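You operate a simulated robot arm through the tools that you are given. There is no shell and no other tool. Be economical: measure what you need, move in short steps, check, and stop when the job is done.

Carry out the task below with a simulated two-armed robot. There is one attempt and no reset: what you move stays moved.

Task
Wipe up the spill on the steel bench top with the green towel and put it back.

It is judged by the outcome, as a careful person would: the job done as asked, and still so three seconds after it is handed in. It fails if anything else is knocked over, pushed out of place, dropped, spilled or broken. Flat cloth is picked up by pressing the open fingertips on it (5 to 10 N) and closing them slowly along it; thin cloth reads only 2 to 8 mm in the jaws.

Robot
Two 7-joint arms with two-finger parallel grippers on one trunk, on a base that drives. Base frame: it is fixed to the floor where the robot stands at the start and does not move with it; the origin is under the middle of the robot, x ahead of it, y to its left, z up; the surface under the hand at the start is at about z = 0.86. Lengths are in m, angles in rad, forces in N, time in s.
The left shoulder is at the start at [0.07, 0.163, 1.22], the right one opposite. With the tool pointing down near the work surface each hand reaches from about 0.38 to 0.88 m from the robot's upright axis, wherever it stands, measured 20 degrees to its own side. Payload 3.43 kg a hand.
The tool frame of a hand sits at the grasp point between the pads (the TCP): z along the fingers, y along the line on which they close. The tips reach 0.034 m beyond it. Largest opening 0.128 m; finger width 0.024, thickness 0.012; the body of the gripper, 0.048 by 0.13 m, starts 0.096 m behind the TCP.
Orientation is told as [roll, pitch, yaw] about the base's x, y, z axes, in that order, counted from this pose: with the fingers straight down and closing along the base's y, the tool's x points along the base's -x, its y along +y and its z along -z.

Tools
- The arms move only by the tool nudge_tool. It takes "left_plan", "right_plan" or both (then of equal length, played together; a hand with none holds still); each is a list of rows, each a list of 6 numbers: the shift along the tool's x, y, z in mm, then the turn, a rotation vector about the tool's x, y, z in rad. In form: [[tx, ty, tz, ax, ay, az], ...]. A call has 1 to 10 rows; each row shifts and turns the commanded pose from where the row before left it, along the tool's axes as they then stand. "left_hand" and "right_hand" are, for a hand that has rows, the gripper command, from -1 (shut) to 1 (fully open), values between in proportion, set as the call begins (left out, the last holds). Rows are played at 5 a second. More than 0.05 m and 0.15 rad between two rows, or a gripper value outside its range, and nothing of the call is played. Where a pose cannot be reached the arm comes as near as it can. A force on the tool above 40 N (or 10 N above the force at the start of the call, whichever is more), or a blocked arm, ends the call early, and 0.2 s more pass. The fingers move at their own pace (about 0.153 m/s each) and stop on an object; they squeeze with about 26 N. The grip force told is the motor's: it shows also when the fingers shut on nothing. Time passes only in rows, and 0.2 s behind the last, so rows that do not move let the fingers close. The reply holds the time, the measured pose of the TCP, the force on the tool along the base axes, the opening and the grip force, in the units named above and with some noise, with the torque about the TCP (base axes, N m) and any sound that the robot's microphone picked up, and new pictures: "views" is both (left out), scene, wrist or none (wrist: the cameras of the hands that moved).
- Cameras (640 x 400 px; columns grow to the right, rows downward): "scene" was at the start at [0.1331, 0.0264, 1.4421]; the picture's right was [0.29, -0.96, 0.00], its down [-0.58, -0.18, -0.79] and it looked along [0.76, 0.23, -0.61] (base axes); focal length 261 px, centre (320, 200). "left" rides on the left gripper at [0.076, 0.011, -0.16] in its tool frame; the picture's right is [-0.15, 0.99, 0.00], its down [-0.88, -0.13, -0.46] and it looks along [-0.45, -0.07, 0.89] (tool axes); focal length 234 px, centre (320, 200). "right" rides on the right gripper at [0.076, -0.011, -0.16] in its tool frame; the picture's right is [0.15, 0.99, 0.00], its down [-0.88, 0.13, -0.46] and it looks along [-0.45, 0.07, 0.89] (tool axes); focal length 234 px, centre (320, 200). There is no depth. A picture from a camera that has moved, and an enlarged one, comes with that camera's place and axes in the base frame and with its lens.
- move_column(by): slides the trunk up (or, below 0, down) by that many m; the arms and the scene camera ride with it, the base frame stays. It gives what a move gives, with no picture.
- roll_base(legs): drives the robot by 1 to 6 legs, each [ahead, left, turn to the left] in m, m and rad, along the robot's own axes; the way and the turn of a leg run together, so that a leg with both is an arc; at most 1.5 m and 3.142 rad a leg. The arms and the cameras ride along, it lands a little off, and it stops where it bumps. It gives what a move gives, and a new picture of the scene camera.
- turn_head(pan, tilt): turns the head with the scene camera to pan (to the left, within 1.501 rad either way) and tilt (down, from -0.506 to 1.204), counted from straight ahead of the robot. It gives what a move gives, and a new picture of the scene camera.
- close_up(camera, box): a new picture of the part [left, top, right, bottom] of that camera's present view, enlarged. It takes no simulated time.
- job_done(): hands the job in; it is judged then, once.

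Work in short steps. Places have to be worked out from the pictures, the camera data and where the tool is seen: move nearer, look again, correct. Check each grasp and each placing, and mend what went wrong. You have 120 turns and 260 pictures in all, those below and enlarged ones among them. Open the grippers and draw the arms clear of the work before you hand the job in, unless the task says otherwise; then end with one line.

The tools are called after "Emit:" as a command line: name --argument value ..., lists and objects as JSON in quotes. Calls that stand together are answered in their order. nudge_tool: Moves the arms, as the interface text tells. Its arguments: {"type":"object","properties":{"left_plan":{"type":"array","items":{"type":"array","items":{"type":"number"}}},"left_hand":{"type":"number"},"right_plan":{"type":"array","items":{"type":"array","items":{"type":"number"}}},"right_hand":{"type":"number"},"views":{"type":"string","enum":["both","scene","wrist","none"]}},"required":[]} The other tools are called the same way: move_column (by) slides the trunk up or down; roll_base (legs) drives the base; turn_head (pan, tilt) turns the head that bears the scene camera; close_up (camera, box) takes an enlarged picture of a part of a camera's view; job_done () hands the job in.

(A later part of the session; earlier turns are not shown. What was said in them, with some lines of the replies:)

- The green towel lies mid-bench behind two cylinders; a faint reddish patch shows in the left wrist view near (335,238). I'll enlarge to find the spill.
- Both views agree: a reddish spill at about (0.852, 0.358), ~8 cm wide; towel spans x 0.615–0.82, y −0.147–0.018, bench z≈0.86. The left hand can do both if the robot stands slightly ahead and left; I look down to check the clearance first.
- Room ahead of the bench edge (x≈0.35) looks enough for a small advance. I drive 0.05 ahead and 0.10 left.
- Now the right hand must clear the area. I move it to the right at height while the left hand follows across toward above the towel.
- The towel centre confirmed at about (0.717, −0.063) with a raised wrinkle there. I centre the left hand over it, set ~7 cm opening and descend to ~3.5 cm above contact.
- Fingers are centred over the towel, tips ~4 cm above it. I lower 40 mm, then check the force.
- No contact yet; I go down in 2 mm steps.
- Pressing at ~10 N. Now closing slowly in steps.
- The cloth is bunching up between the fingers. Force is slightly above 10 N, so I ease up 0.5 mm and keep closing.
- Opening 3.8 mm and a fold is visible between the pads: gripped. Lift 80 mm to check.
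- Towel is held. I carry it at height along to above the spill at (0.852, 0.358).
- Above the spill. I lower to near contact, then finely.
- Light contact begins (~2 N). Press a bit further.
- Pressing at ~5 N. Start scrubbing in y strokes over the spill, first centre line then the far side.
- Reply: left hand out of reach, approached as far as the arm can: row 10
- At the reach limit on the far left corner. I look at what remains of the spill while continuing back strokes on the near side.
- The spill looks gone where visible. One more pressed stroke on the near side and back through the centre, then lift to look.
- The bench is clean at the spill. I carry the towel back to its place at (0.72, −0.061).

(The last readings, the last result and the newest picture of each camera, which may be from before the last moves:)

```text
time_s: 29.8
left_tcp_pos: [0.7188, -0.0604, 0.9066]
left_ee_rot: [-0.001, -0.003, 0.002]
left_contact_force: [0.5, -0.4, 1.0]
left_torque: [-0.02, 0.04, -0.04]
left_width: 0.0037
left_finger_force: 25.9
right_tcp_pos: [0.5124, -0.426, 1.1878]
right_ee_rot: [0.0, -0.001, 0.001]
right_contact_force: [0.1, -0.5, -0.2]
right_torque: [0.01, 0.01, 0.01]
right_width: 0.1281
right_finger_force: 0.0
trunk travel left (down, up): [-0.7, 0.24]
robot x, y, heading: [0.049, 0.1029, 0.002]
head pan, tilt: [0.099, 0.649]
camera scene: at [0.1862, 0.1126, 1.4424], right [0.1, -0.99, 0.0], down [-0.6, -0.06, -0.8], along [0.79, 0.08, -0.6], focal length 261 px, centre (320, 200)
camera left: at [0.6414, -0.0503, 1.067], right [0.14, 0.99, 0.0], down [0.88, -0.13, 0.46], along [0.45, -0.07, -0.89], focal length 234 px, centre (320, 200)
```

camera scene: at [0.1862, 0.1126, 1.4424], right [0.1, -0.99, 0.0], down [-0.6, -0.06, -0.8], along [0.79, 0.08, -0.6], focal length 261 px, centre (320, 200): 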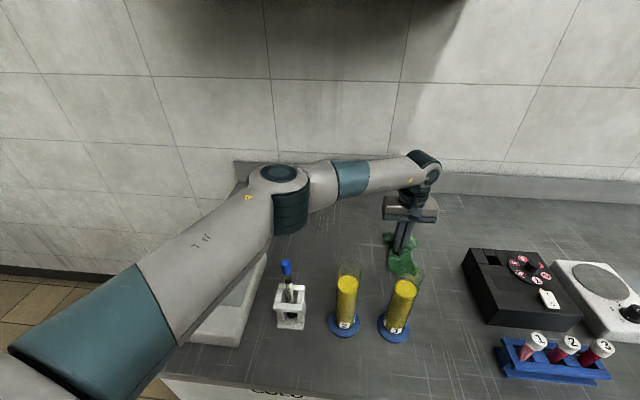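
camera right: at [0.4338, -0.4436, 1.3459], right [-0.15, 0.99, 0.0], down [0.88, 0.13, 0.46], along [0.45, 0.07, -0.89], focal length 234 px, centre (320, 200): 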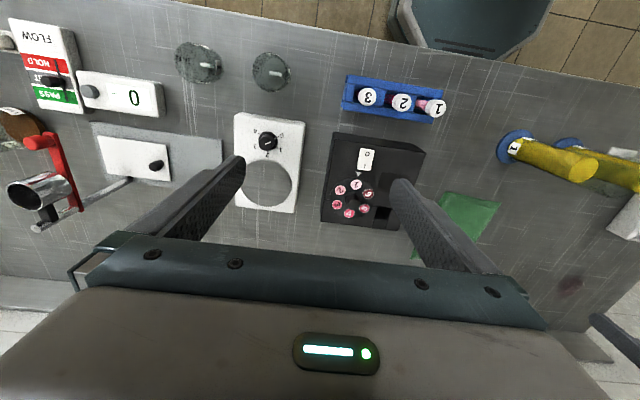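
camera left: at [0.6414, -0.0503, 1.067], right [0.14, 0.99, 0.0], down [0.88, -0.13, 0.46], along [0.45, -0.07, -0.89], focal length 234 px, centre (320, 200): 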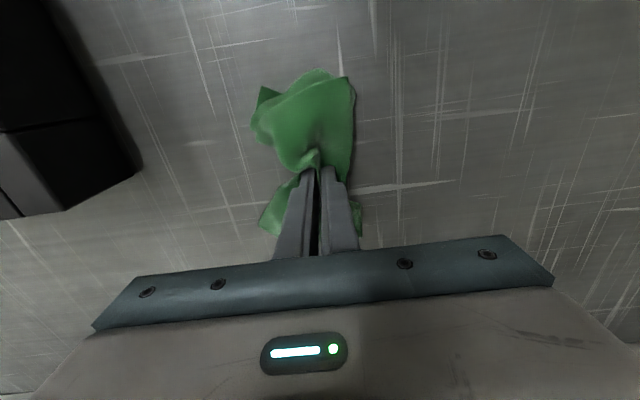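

Towel back over its spot. I lower to press lightly, then open slowly so the fingertips spread the cloth.

Emit:
nudge_tool --left_plan '[[0, 0, 4, 0, 0, 0], [0, 0, 4, 0, 0, 0], [0, 0, 2, 0, 0, 0], [0, 0, 0, 0, 0, 0]]' --views "none"

Emit:
nudge_tool --left_plan '[[0, 0, 0, 0, 0, 0]]' --left_hand -0.8 --views "none"

Emit:
nudge_tool --left_plan '[[0, 0, 0, 0, 0, 0]]' --left_hand -0.6 --views "wrist"

```text
time_s: 30.8
left_tcp_pos: [0.7173, -0.0605, 0.8974]
left_ee_rot: [0.0, 0.0, 0.002]
left_contact_force: [1.7, -1.3, 7.7]
left_torque: [0.08, -0.06, 0.02]
left_width: 0.004
left_finger_force: 25.8
right_tcp_pos: [0.5107, -0.4267, 1.1882]
right_ee_rot: [-0.001, -0.001, -0.001]
right_contact_force: [-0.1, 0.2, -0.1]
right_torque: [-0.01, 0.0, 0.02]
right_width: 0.1281
right_finger_force: 0.0
trunk travel left (down, up): [-0.7, 0.24]
robot x, y, heading: [0.0479, 0.1027, 0.005]
head pan, tilt: [0.099, 0.649]
```

```text
time_s: 31.2
left_tcp_pos: [0.7181, -0.0619, 0.898]
left_ee_rot: [-0.001, -0.002, 0.003]
left_contact_force: [1.4, -2.9, 9.1]
left_torque: [0.02, -0.03, -0.05]
left_width: 0.0113
left_finger_force: 0.0
right_tcp_pos: [0.5105, -0.4266, 1.1873]
right_ee_rot: [-0.002, -0.001, 0.002]
right_contact_force: [-0.8, 0.9, -0.1]
right_torque: [-0.05, -0.02, 0.01]
right_width: 0.128
right_finger_force: 0.1
trunk travel left (down, up): [-0.7, 0.24]
robot x, y, heading: [0.05, 0.1016, 0.001]
head pan, tilt: [0.099, 0.649]
```

```text
time_s: 31.6
left_tcp_pos: [0.7174, -0.0608, 0.8979]
left_ee_rot: [0.0, -0.002, 0.001]
left_contact_force: [0.0, -2.4, 8.9]
left_torque: [0.11, -0.01, -0.03]
left_width: 0.0241
left_finger_force: 0.1
right_tcp_pos: [0.5103, -0.4273, 1.1866]
right_ee_rot: [0.0, -0.001, 0.001]
right_contact_force: [0.2, -1.5, 0.2]
right_torque: [-0.01, 0.01, 0.02]
right_width: 0.128
right_finger_force: 0.1
trunk travel left (down, up): [-0.7, 0.24]
robot x, y, heading: [0.0489, 0.1025, 0.002]
head pan, tilt: [0.099, 0.649]
camera left: at [0.64, -0.0509, 1.0577], right [0.14, 0.99, 0.0], down [0.88, -0.13, 0.46], along [0.45, -0.07, -0.89], focal length 234 px, centre (320, 200)
```

left: 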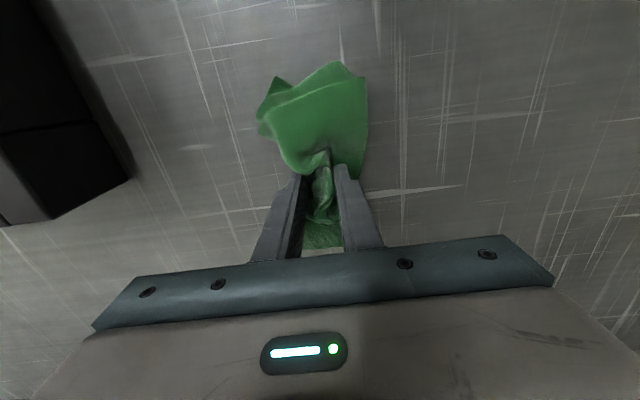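

It is spreading; continue opening slowly while pressing.

Emit:
nudge_tool --left_plan '[[0, 0, 0, 0, 0, 0]]' --left_hand -0.4 --views "none"

Emit:
nudge_tool --left_plan '[[0, 0, 0, 0, 0, 0]]' --left_hand -0.2 --views "none"

Emit:
nudge_tool --left_plan '[[0, 0, 0, 0, 0, 0], [0, 0, 0, 0, 0, 0]]' --left_hand 0.05 --views "wrist"

```text
time_s: 32.0
left_tcp_pos: [0.7171, -0.0615, 0.8982]
left_ee_rot: [0.003, -0.002, 0.0]
left_contact_force: [0.1, -2.4, 8.7]
left_torque: [0.13, 0.0, 0.03]
left_width: 0.0367
left_finger_force: 0.2
right_tcp_pos: [0.5097, -0.4277, 1.1879]
right_ee_rot: [-0.001, -0.001, 0.001]
right_contact_force: [0.1, -0.7, 0.2]
right_torque: [0.0, -0.02, -0.01]
right_width: 0.128
right_finger_force: 0.0
trunk travel left (down, up): [-0.7, 0.24]
robot x, y, heading: [0.0504, 0.102, 0.0]
head pan, tilt: [0.099, 0.649]
```

```text
time_s: 32.4
left_tcp_pos: [0.7172, -0.0604, 0.8979]
left_ee_rot: [0.001, -0.001, 0.004]
left_contact_force: [0.3, -2.6, 8.7]
left_torque: [0.17, 0.02, 0.03]
left_width: 0.0495
left_finger_force: 0.0
right_tcp_pos: [0.5098, -0.4271, 1.1875]
right_ee_rot: [0.001, -0.002, 0.001]
right_contact_force: [-0.4, 0.9, 0.2]
right_torque: [0.02, -0.03, -0.02]
right_width: 0.1281
right_finger_force: 0.0
trunk travel left (down, up): [-0.7, 0.24]
robot x, y, heading: [0.0474, 0.0994, -0.001]
head pan, tilt: [0.099, 0.649]
```

```text
time_s: 33.0
left_tcp_pos: [0.7171, -0.0619, 0.8991]
left_ee_rot: [0.0, -0.003, 0.003]
left_contact_force: [0.0, -2.2, 8.5]
left_torque: [0.32, 0.01, 0.02]
left_width: 0.0658
left_finger_force: 0.1
right_tcp_pos: [0.5107, -0.4272, 1.1881]
right_ee_rot: [-0.001, -0.003, 0.003]
right_contact_force: [-0.4, -0.2, -0.7]
right_torque: [0.04, -0.01, -0.02]
right_width: 0.1276
right_finger_force: 0.1
trunk travel left (down, up): [-0.7, 0.24]
robot x, y, heading: [0.0488, 0.0994, 0.003]
head pan, tilt: [0.099, 0.649]
camera left: at [0.6401, -0.0507, 1.0576], right [0.14, 0.99, 0.0], down [0.88, -0.13, 0.46], along [0.45, -0.07, -0.89], focal length 234 px, centre (320, 200)
```

left: 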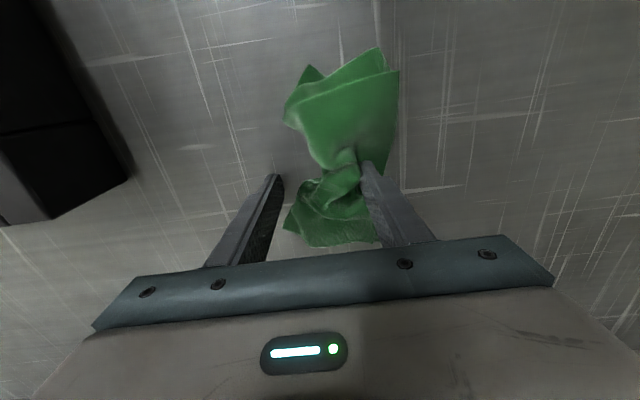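

The right fingertip slipped off and the towel moved a bit left. I lift and look at it from above.

Emit:
nudge_tool --left_plan '[[0, 0, -10, 0, 0, 0], [0, 0, -30, 0, 0, 0], [0, 0, -40, 0, 0, 0], [0, 0, -40, 0, 0, 0], [0, 0, -40, 0, 0, 0]]'

Emit:
close_up --camera "left" --box '[220, 40, 420, 165]'

Emit:
close_up --camera "scene" --box '[320, 200, 480, 300]'

```text
time_s: 34.2
left_tcp_pos: [0.7173, -0.0597, 1.0592]
left_ee_rot: [0.001, -0.001, 0.003]
left_contact_force: [-1.0, -0.2, 0.4]
left_torque: [0.0, 0.0, 0.03]
left_width: 0.0672
left_finger_force: 0.0
right_tcp_pos: [0.5102, -0.428, 1.1867]
right_ee_rot: [-0.001, -0.002, 0.001]
right_contact_force: [0.7, -0.4, -0.2]
right_torque: [0.0, 0.0, -0.02]
right_width: 0.1281
right_finger_force: 0.0
trunk travel left (down, up): [-0.7, 0.24]
robot x, y, heading: [0.0499, 0.1041, -0.001]
head pan, tilt: [0.099, 0.649]
camera scene: at [0.1848, 0.112, 1.4425], right [0.1, -0.99, 0.0], down [-0.6, -0.06, -0.8], along [0.79, 0.08, -0.6], focal length 261 px, centre (320, 200)
camera left: at [0.6394, -0.048, 1.2188], right [0.14, 0.99, 0.0], down [0.88, -0.13, 0.46], along [0.45, -0.07, -0.89], focal length 234 px, centre (320, 200)
```

scene: 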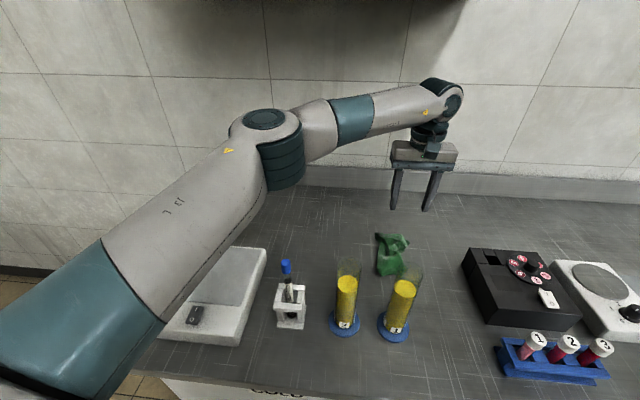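
left: 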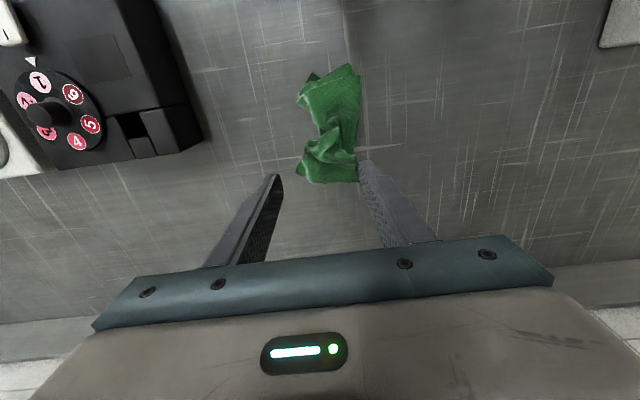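

```text
3.20 times, centred on (320, 102) of left
camera zoom: at [0.6394, -0.048, 1.2188], right [0.14, 0.99, 0.0], down [0.88, -0.13, 0.46], along [0.45, -0.07, -0.89], focal length 749 px, centre (320, 512)
```

zoom: 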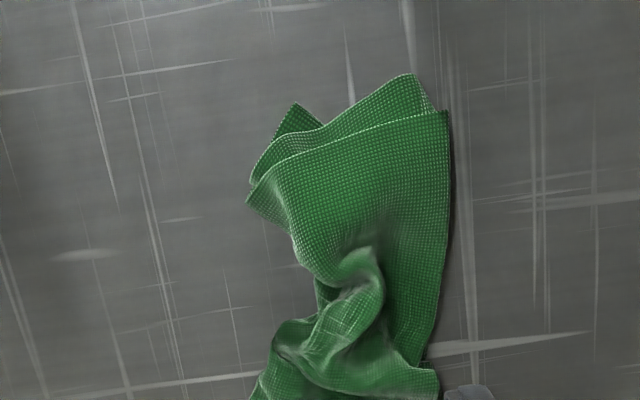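

```text
4.00 times, centred on (400, 250) of scene
camera zoom: at [0.1848, 0.112, 1.4425], right [0.1, -0.99, 0.0], down [-0.6, -0.06, -0.8], along [0.79, 0.08, -0.6], focal length 1043 px, centre (0, 0)
```

zoom: 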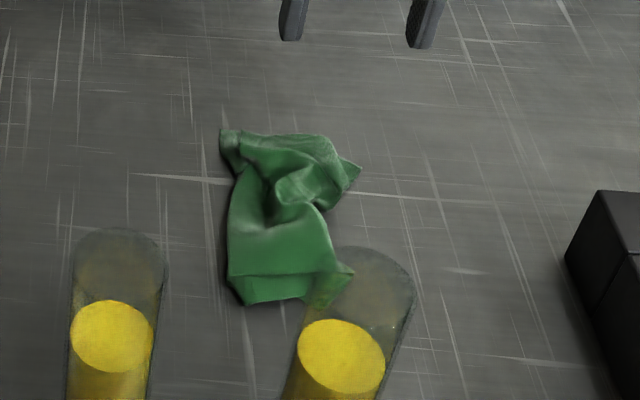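

The towel is back on its place (footprint x 0.64–0.79, y −0.10–0), but bunched and ~2 cm left. I'll spread it once: fingertips either side of the ridge at (0.70, −0.045), press lightly and open with a shift to the right.

Emit:
nudge_tool --left_plan '[[17, 16, 0, 0, 0, 0], [0, 0, 45, 0, 0, 0], [0, 0, 45, 0, 0, 0], [0, 0, 45, 0, 0, 0], [0, 0, 18, 0, 0, 0], [0, 0, 4, 0, 0, 0], [0, 0, 2, 0, 0, 0]]' --left_hand -0.5 --views "wrist"

```text
time_s: 35.8
left_tcp_pos: [0.702, -0.045, 0.8998]
left_ee_rot: [0.0, -0.002, 0.002]
left_contact_force: [0.6, -0.8, 0.8]
left_torque: [0.04, -0.01, 0.06]
left_width: 0.0321
left_finger_force: 0.1
right_tcp_pos: [0.5112, -0.4265, 1.1872]
right_ee_rot: [-0.001, 0.0, 0.003]
right_contact_force: [-0.2, 0.6, 0.2]
right_torque: [-0.02, -0.01, 0.03]
right_width: 0.1282
right_finger_force: 0.0
trunk travel left (down, up): [-0.7, 0.24]
robot x, y, heading: [0.0479, 0.1048, 0.003]
head pan, tilt: [0.099, 0.649]
camera left: at [0.6246, -0.0344, 1.0593], right [0.14, 0.99, 0.0], down [0.88, -0.13, 0.46], along [0.45, -0.07, -0.89], focal length 234 px, centre (320, 200)
```

left: 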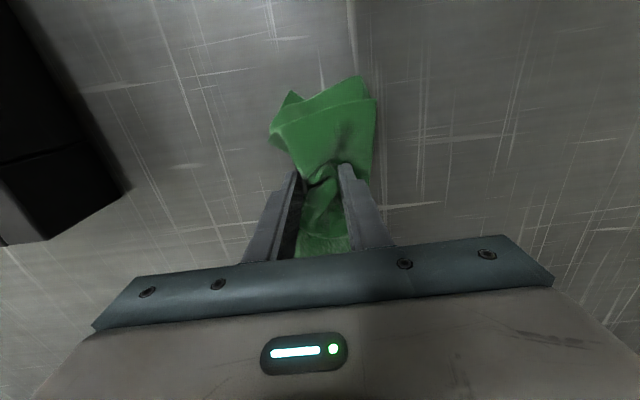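

The right-hand tip is at the cloth's edge, so opening would only push it left. Instead I press lightly and slide it 20 mm right to recentre it, then lift.

Emit:
nudge_tool --left_plan '[[0, 0, 3, 0, 0, 0], [0, -7, 0, 0, 0, 0], [0, -7, 0, 0, 0, 0], [0, -7, 0, 0, 0, 0], [0, 0, 0, 0, 0, 0], [0, 0, -10, 0, 0, 0], [0, 0, -45, 0, 0, 0], [0, 0, -45, 0, 0, 0], [0, 0, -45, 0, 0, 0], [0, 0, -45, 0, 0, 0]]'

Emit:
close_up --camera "left" --box '[220, 50, 420, 175]'

```text
time_s: 38.0
left_tcp_pos: [0.7, -0.0662, 1.0858]
left_ee_rot: [0.0, -0.003, 0.001]
left_contact_force: [0.2, 0.0, 0.0]
left_torque: [0.0, -0.04, 0.02]
left_width: 0.032
left_finger_force: 0.1
right_tcp_pos: [0.5103, -0.4269, 1.188]
right_ee_rot: [0.001, -0.001, 0.003]
right_contact_force: [-0.3, -0.6, 0.0]
right_torque: [-0.05, -0.04, -0.04]
right_width: 0.1281
right_finger_force: 0.0
trunk travel left (down, up): [-0.7, 0.24]
robot x, y, heading: [0.0502, 0.1014, 0.004]
head pan, tilt: [0.099, 0.649]
camera scene: at [0.1845, 0.1122, 1.4425], right [0.1, -0.99, 0.0], down [-0.6, -0.06, -0.8], along [0.79, 0.08, -0.6], focal length 261 px, centre (320, 200)
camera left: at [0.6234, -0.0554, 1.2451], right [0.14, 0.99, 0.0], down [0.88, -0.13, 0.46], along [0.45, -0.07, -0.89], focal length 234 px, centre (320, 200)
```

scene: 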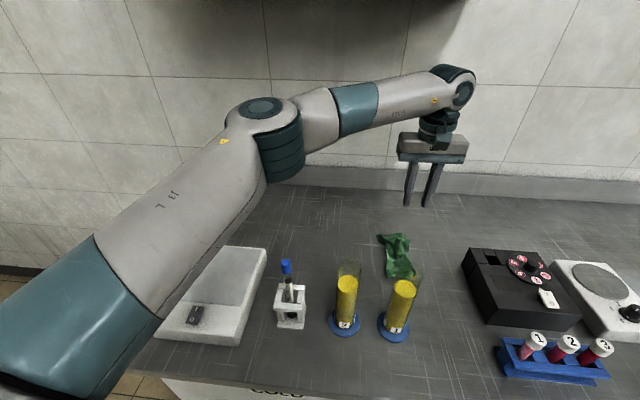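
left: 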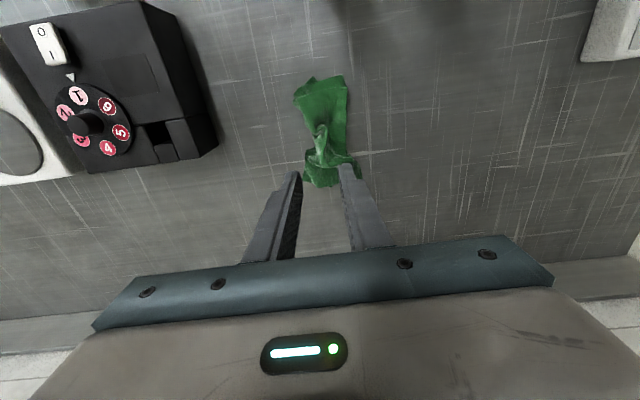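

```text
3.20 times, centred on (320, 112) of left
camera zoom: at [0.6234, -0.0554, 1.2451], right [0.14, 0.99, 0.0], down [0.88, -0.13, 0.46], along [0.45, -0.07, -0.89], focal length 749 px, centre (320, 480)
```

zoom: 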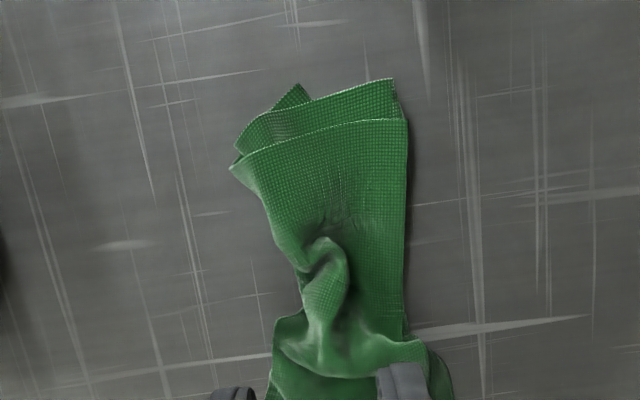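

The towel now lies at about (0.70, −0.06), essentially its original centre. I open the gripper, draw the arm clear to its start side, and check the scene.

Emit:
nudge_tool --left_plan '[[0, 0, -30, 0, 0, 0], [0, 45, -15, 0, 0, 0], [5, 48, 0, 0, 0, 0], [5, 48, 0, 0, 0, 0], [5, 48, 0, 0, 0, 0], [5, 48, 0, 0, 0, 0], [5, 48, 0, 0, 0, 0], [5, 48, 0, 0, 0, 0], [5, 48, 0, 0, 0, 0], [5, 48, 0, 0, 0, 0]]' --left_hand 1

Emit:
close_up --camera "scene" --box '[180, 150, 440, 312]'

Emit:
close_up --camera "left" --box '[240, 140, 440, 265]'

```text
time_s: 40.2
left_tcp_pos: [0.6575, 0.3654, 1.1329]
left_ee_rot: [0.001, -0.002, 0.001]
left_contact_force: [0.2, 1.0, 0.3]
left_torque: [-0.03, -0.06, 0.01]
left_width: 0.1281
left_finger_force: 0.0
right_tcp_pos: [0.5108, -0.4257, 1.1893]
right_ee_rot: [-0.005, -0.002, 0.002]
right_contact_force: [-0.6, 0.7, -0.4]
right_torque: [-0.04, -0.01, 0.0]
right_width: 0.1278
right_finger_force: 0.0
trunk travel left (down, up): [-0.7, 0.24]
robot x, y, heading: [0.0512, 0.1002, 0.002]
head pan, tilt: [0.099, 0.649]
camera scene: at [0.185, 0.1146, 1.4425], right [0.1, -0.99, 0.0], down [-0.6, -0.06, -0.8], along [0.79, 0.08, -0.6], focal length 261 px, centre (320, 200)
camera left: at [0.5804, 0.3759, 1.2917], right [0.14, 0.99, 0.0], down [0.88, -0.13, 0.46], along [0.45, -0.07, -0.89], focal length 234 px, centre (320, 200)
```

scene: 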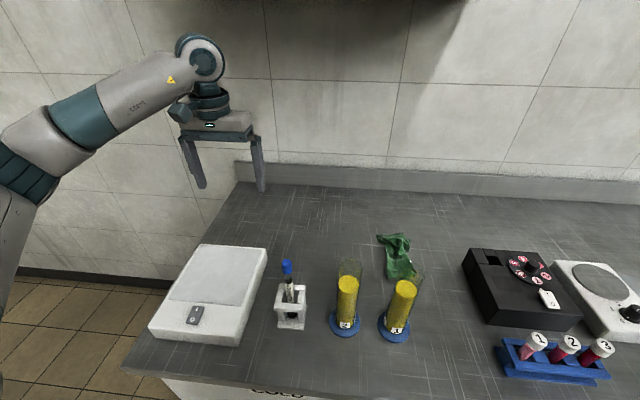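
left: 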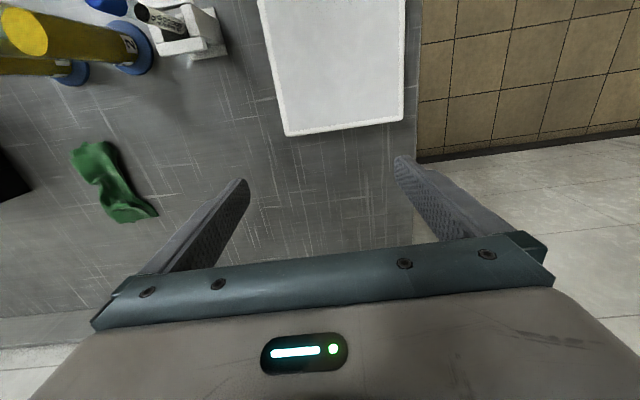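

```text
2.46 times, centred on (310, 231) of scene
camera zoom: at [0.185, 0.1146, 1.4425], right [0.1, -0.99, 0.0], down [-0.6, -0.06, -0.8], along [0.79, 0.08, -0.6], focal length 642 px, centre (345, 124)
```

zoom: 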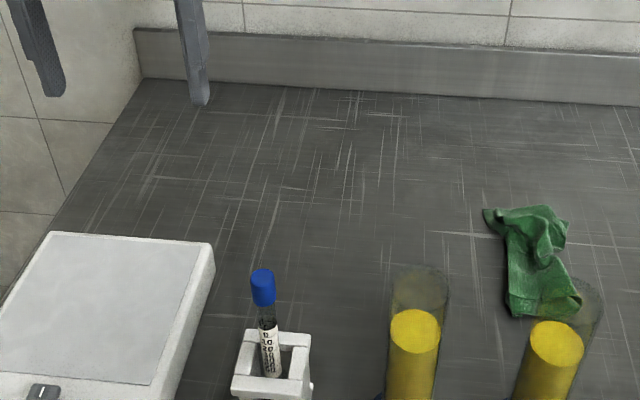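

```text
3.20 times, centred on (340, 202) of left
camera zoom: at [0.5804, 0.3759, 1.2917], right [0.14, 0.99, 0.0], down [0.88, -0.13, 0.46], along [0.45, -0.07, -0.89], focal length 749 px, centre (256, 192)
```

zoom: 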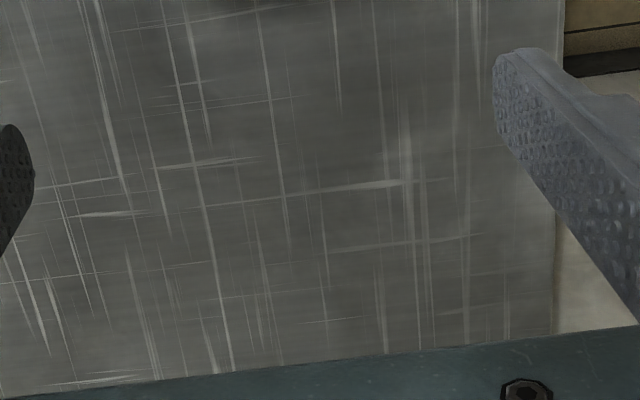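

No stain is left on the bench, the towel is back in its spot, nothing else has moved, and both grippers are open and clear. I hand in.

Emit:
job_done

```text
The job is handed in.
```

I wiped up the red spill and no stain shows in the close-ups; the green towel is back within about 2 cm of where it started, though it lies bunched instead of flat, and nothing else was moved.
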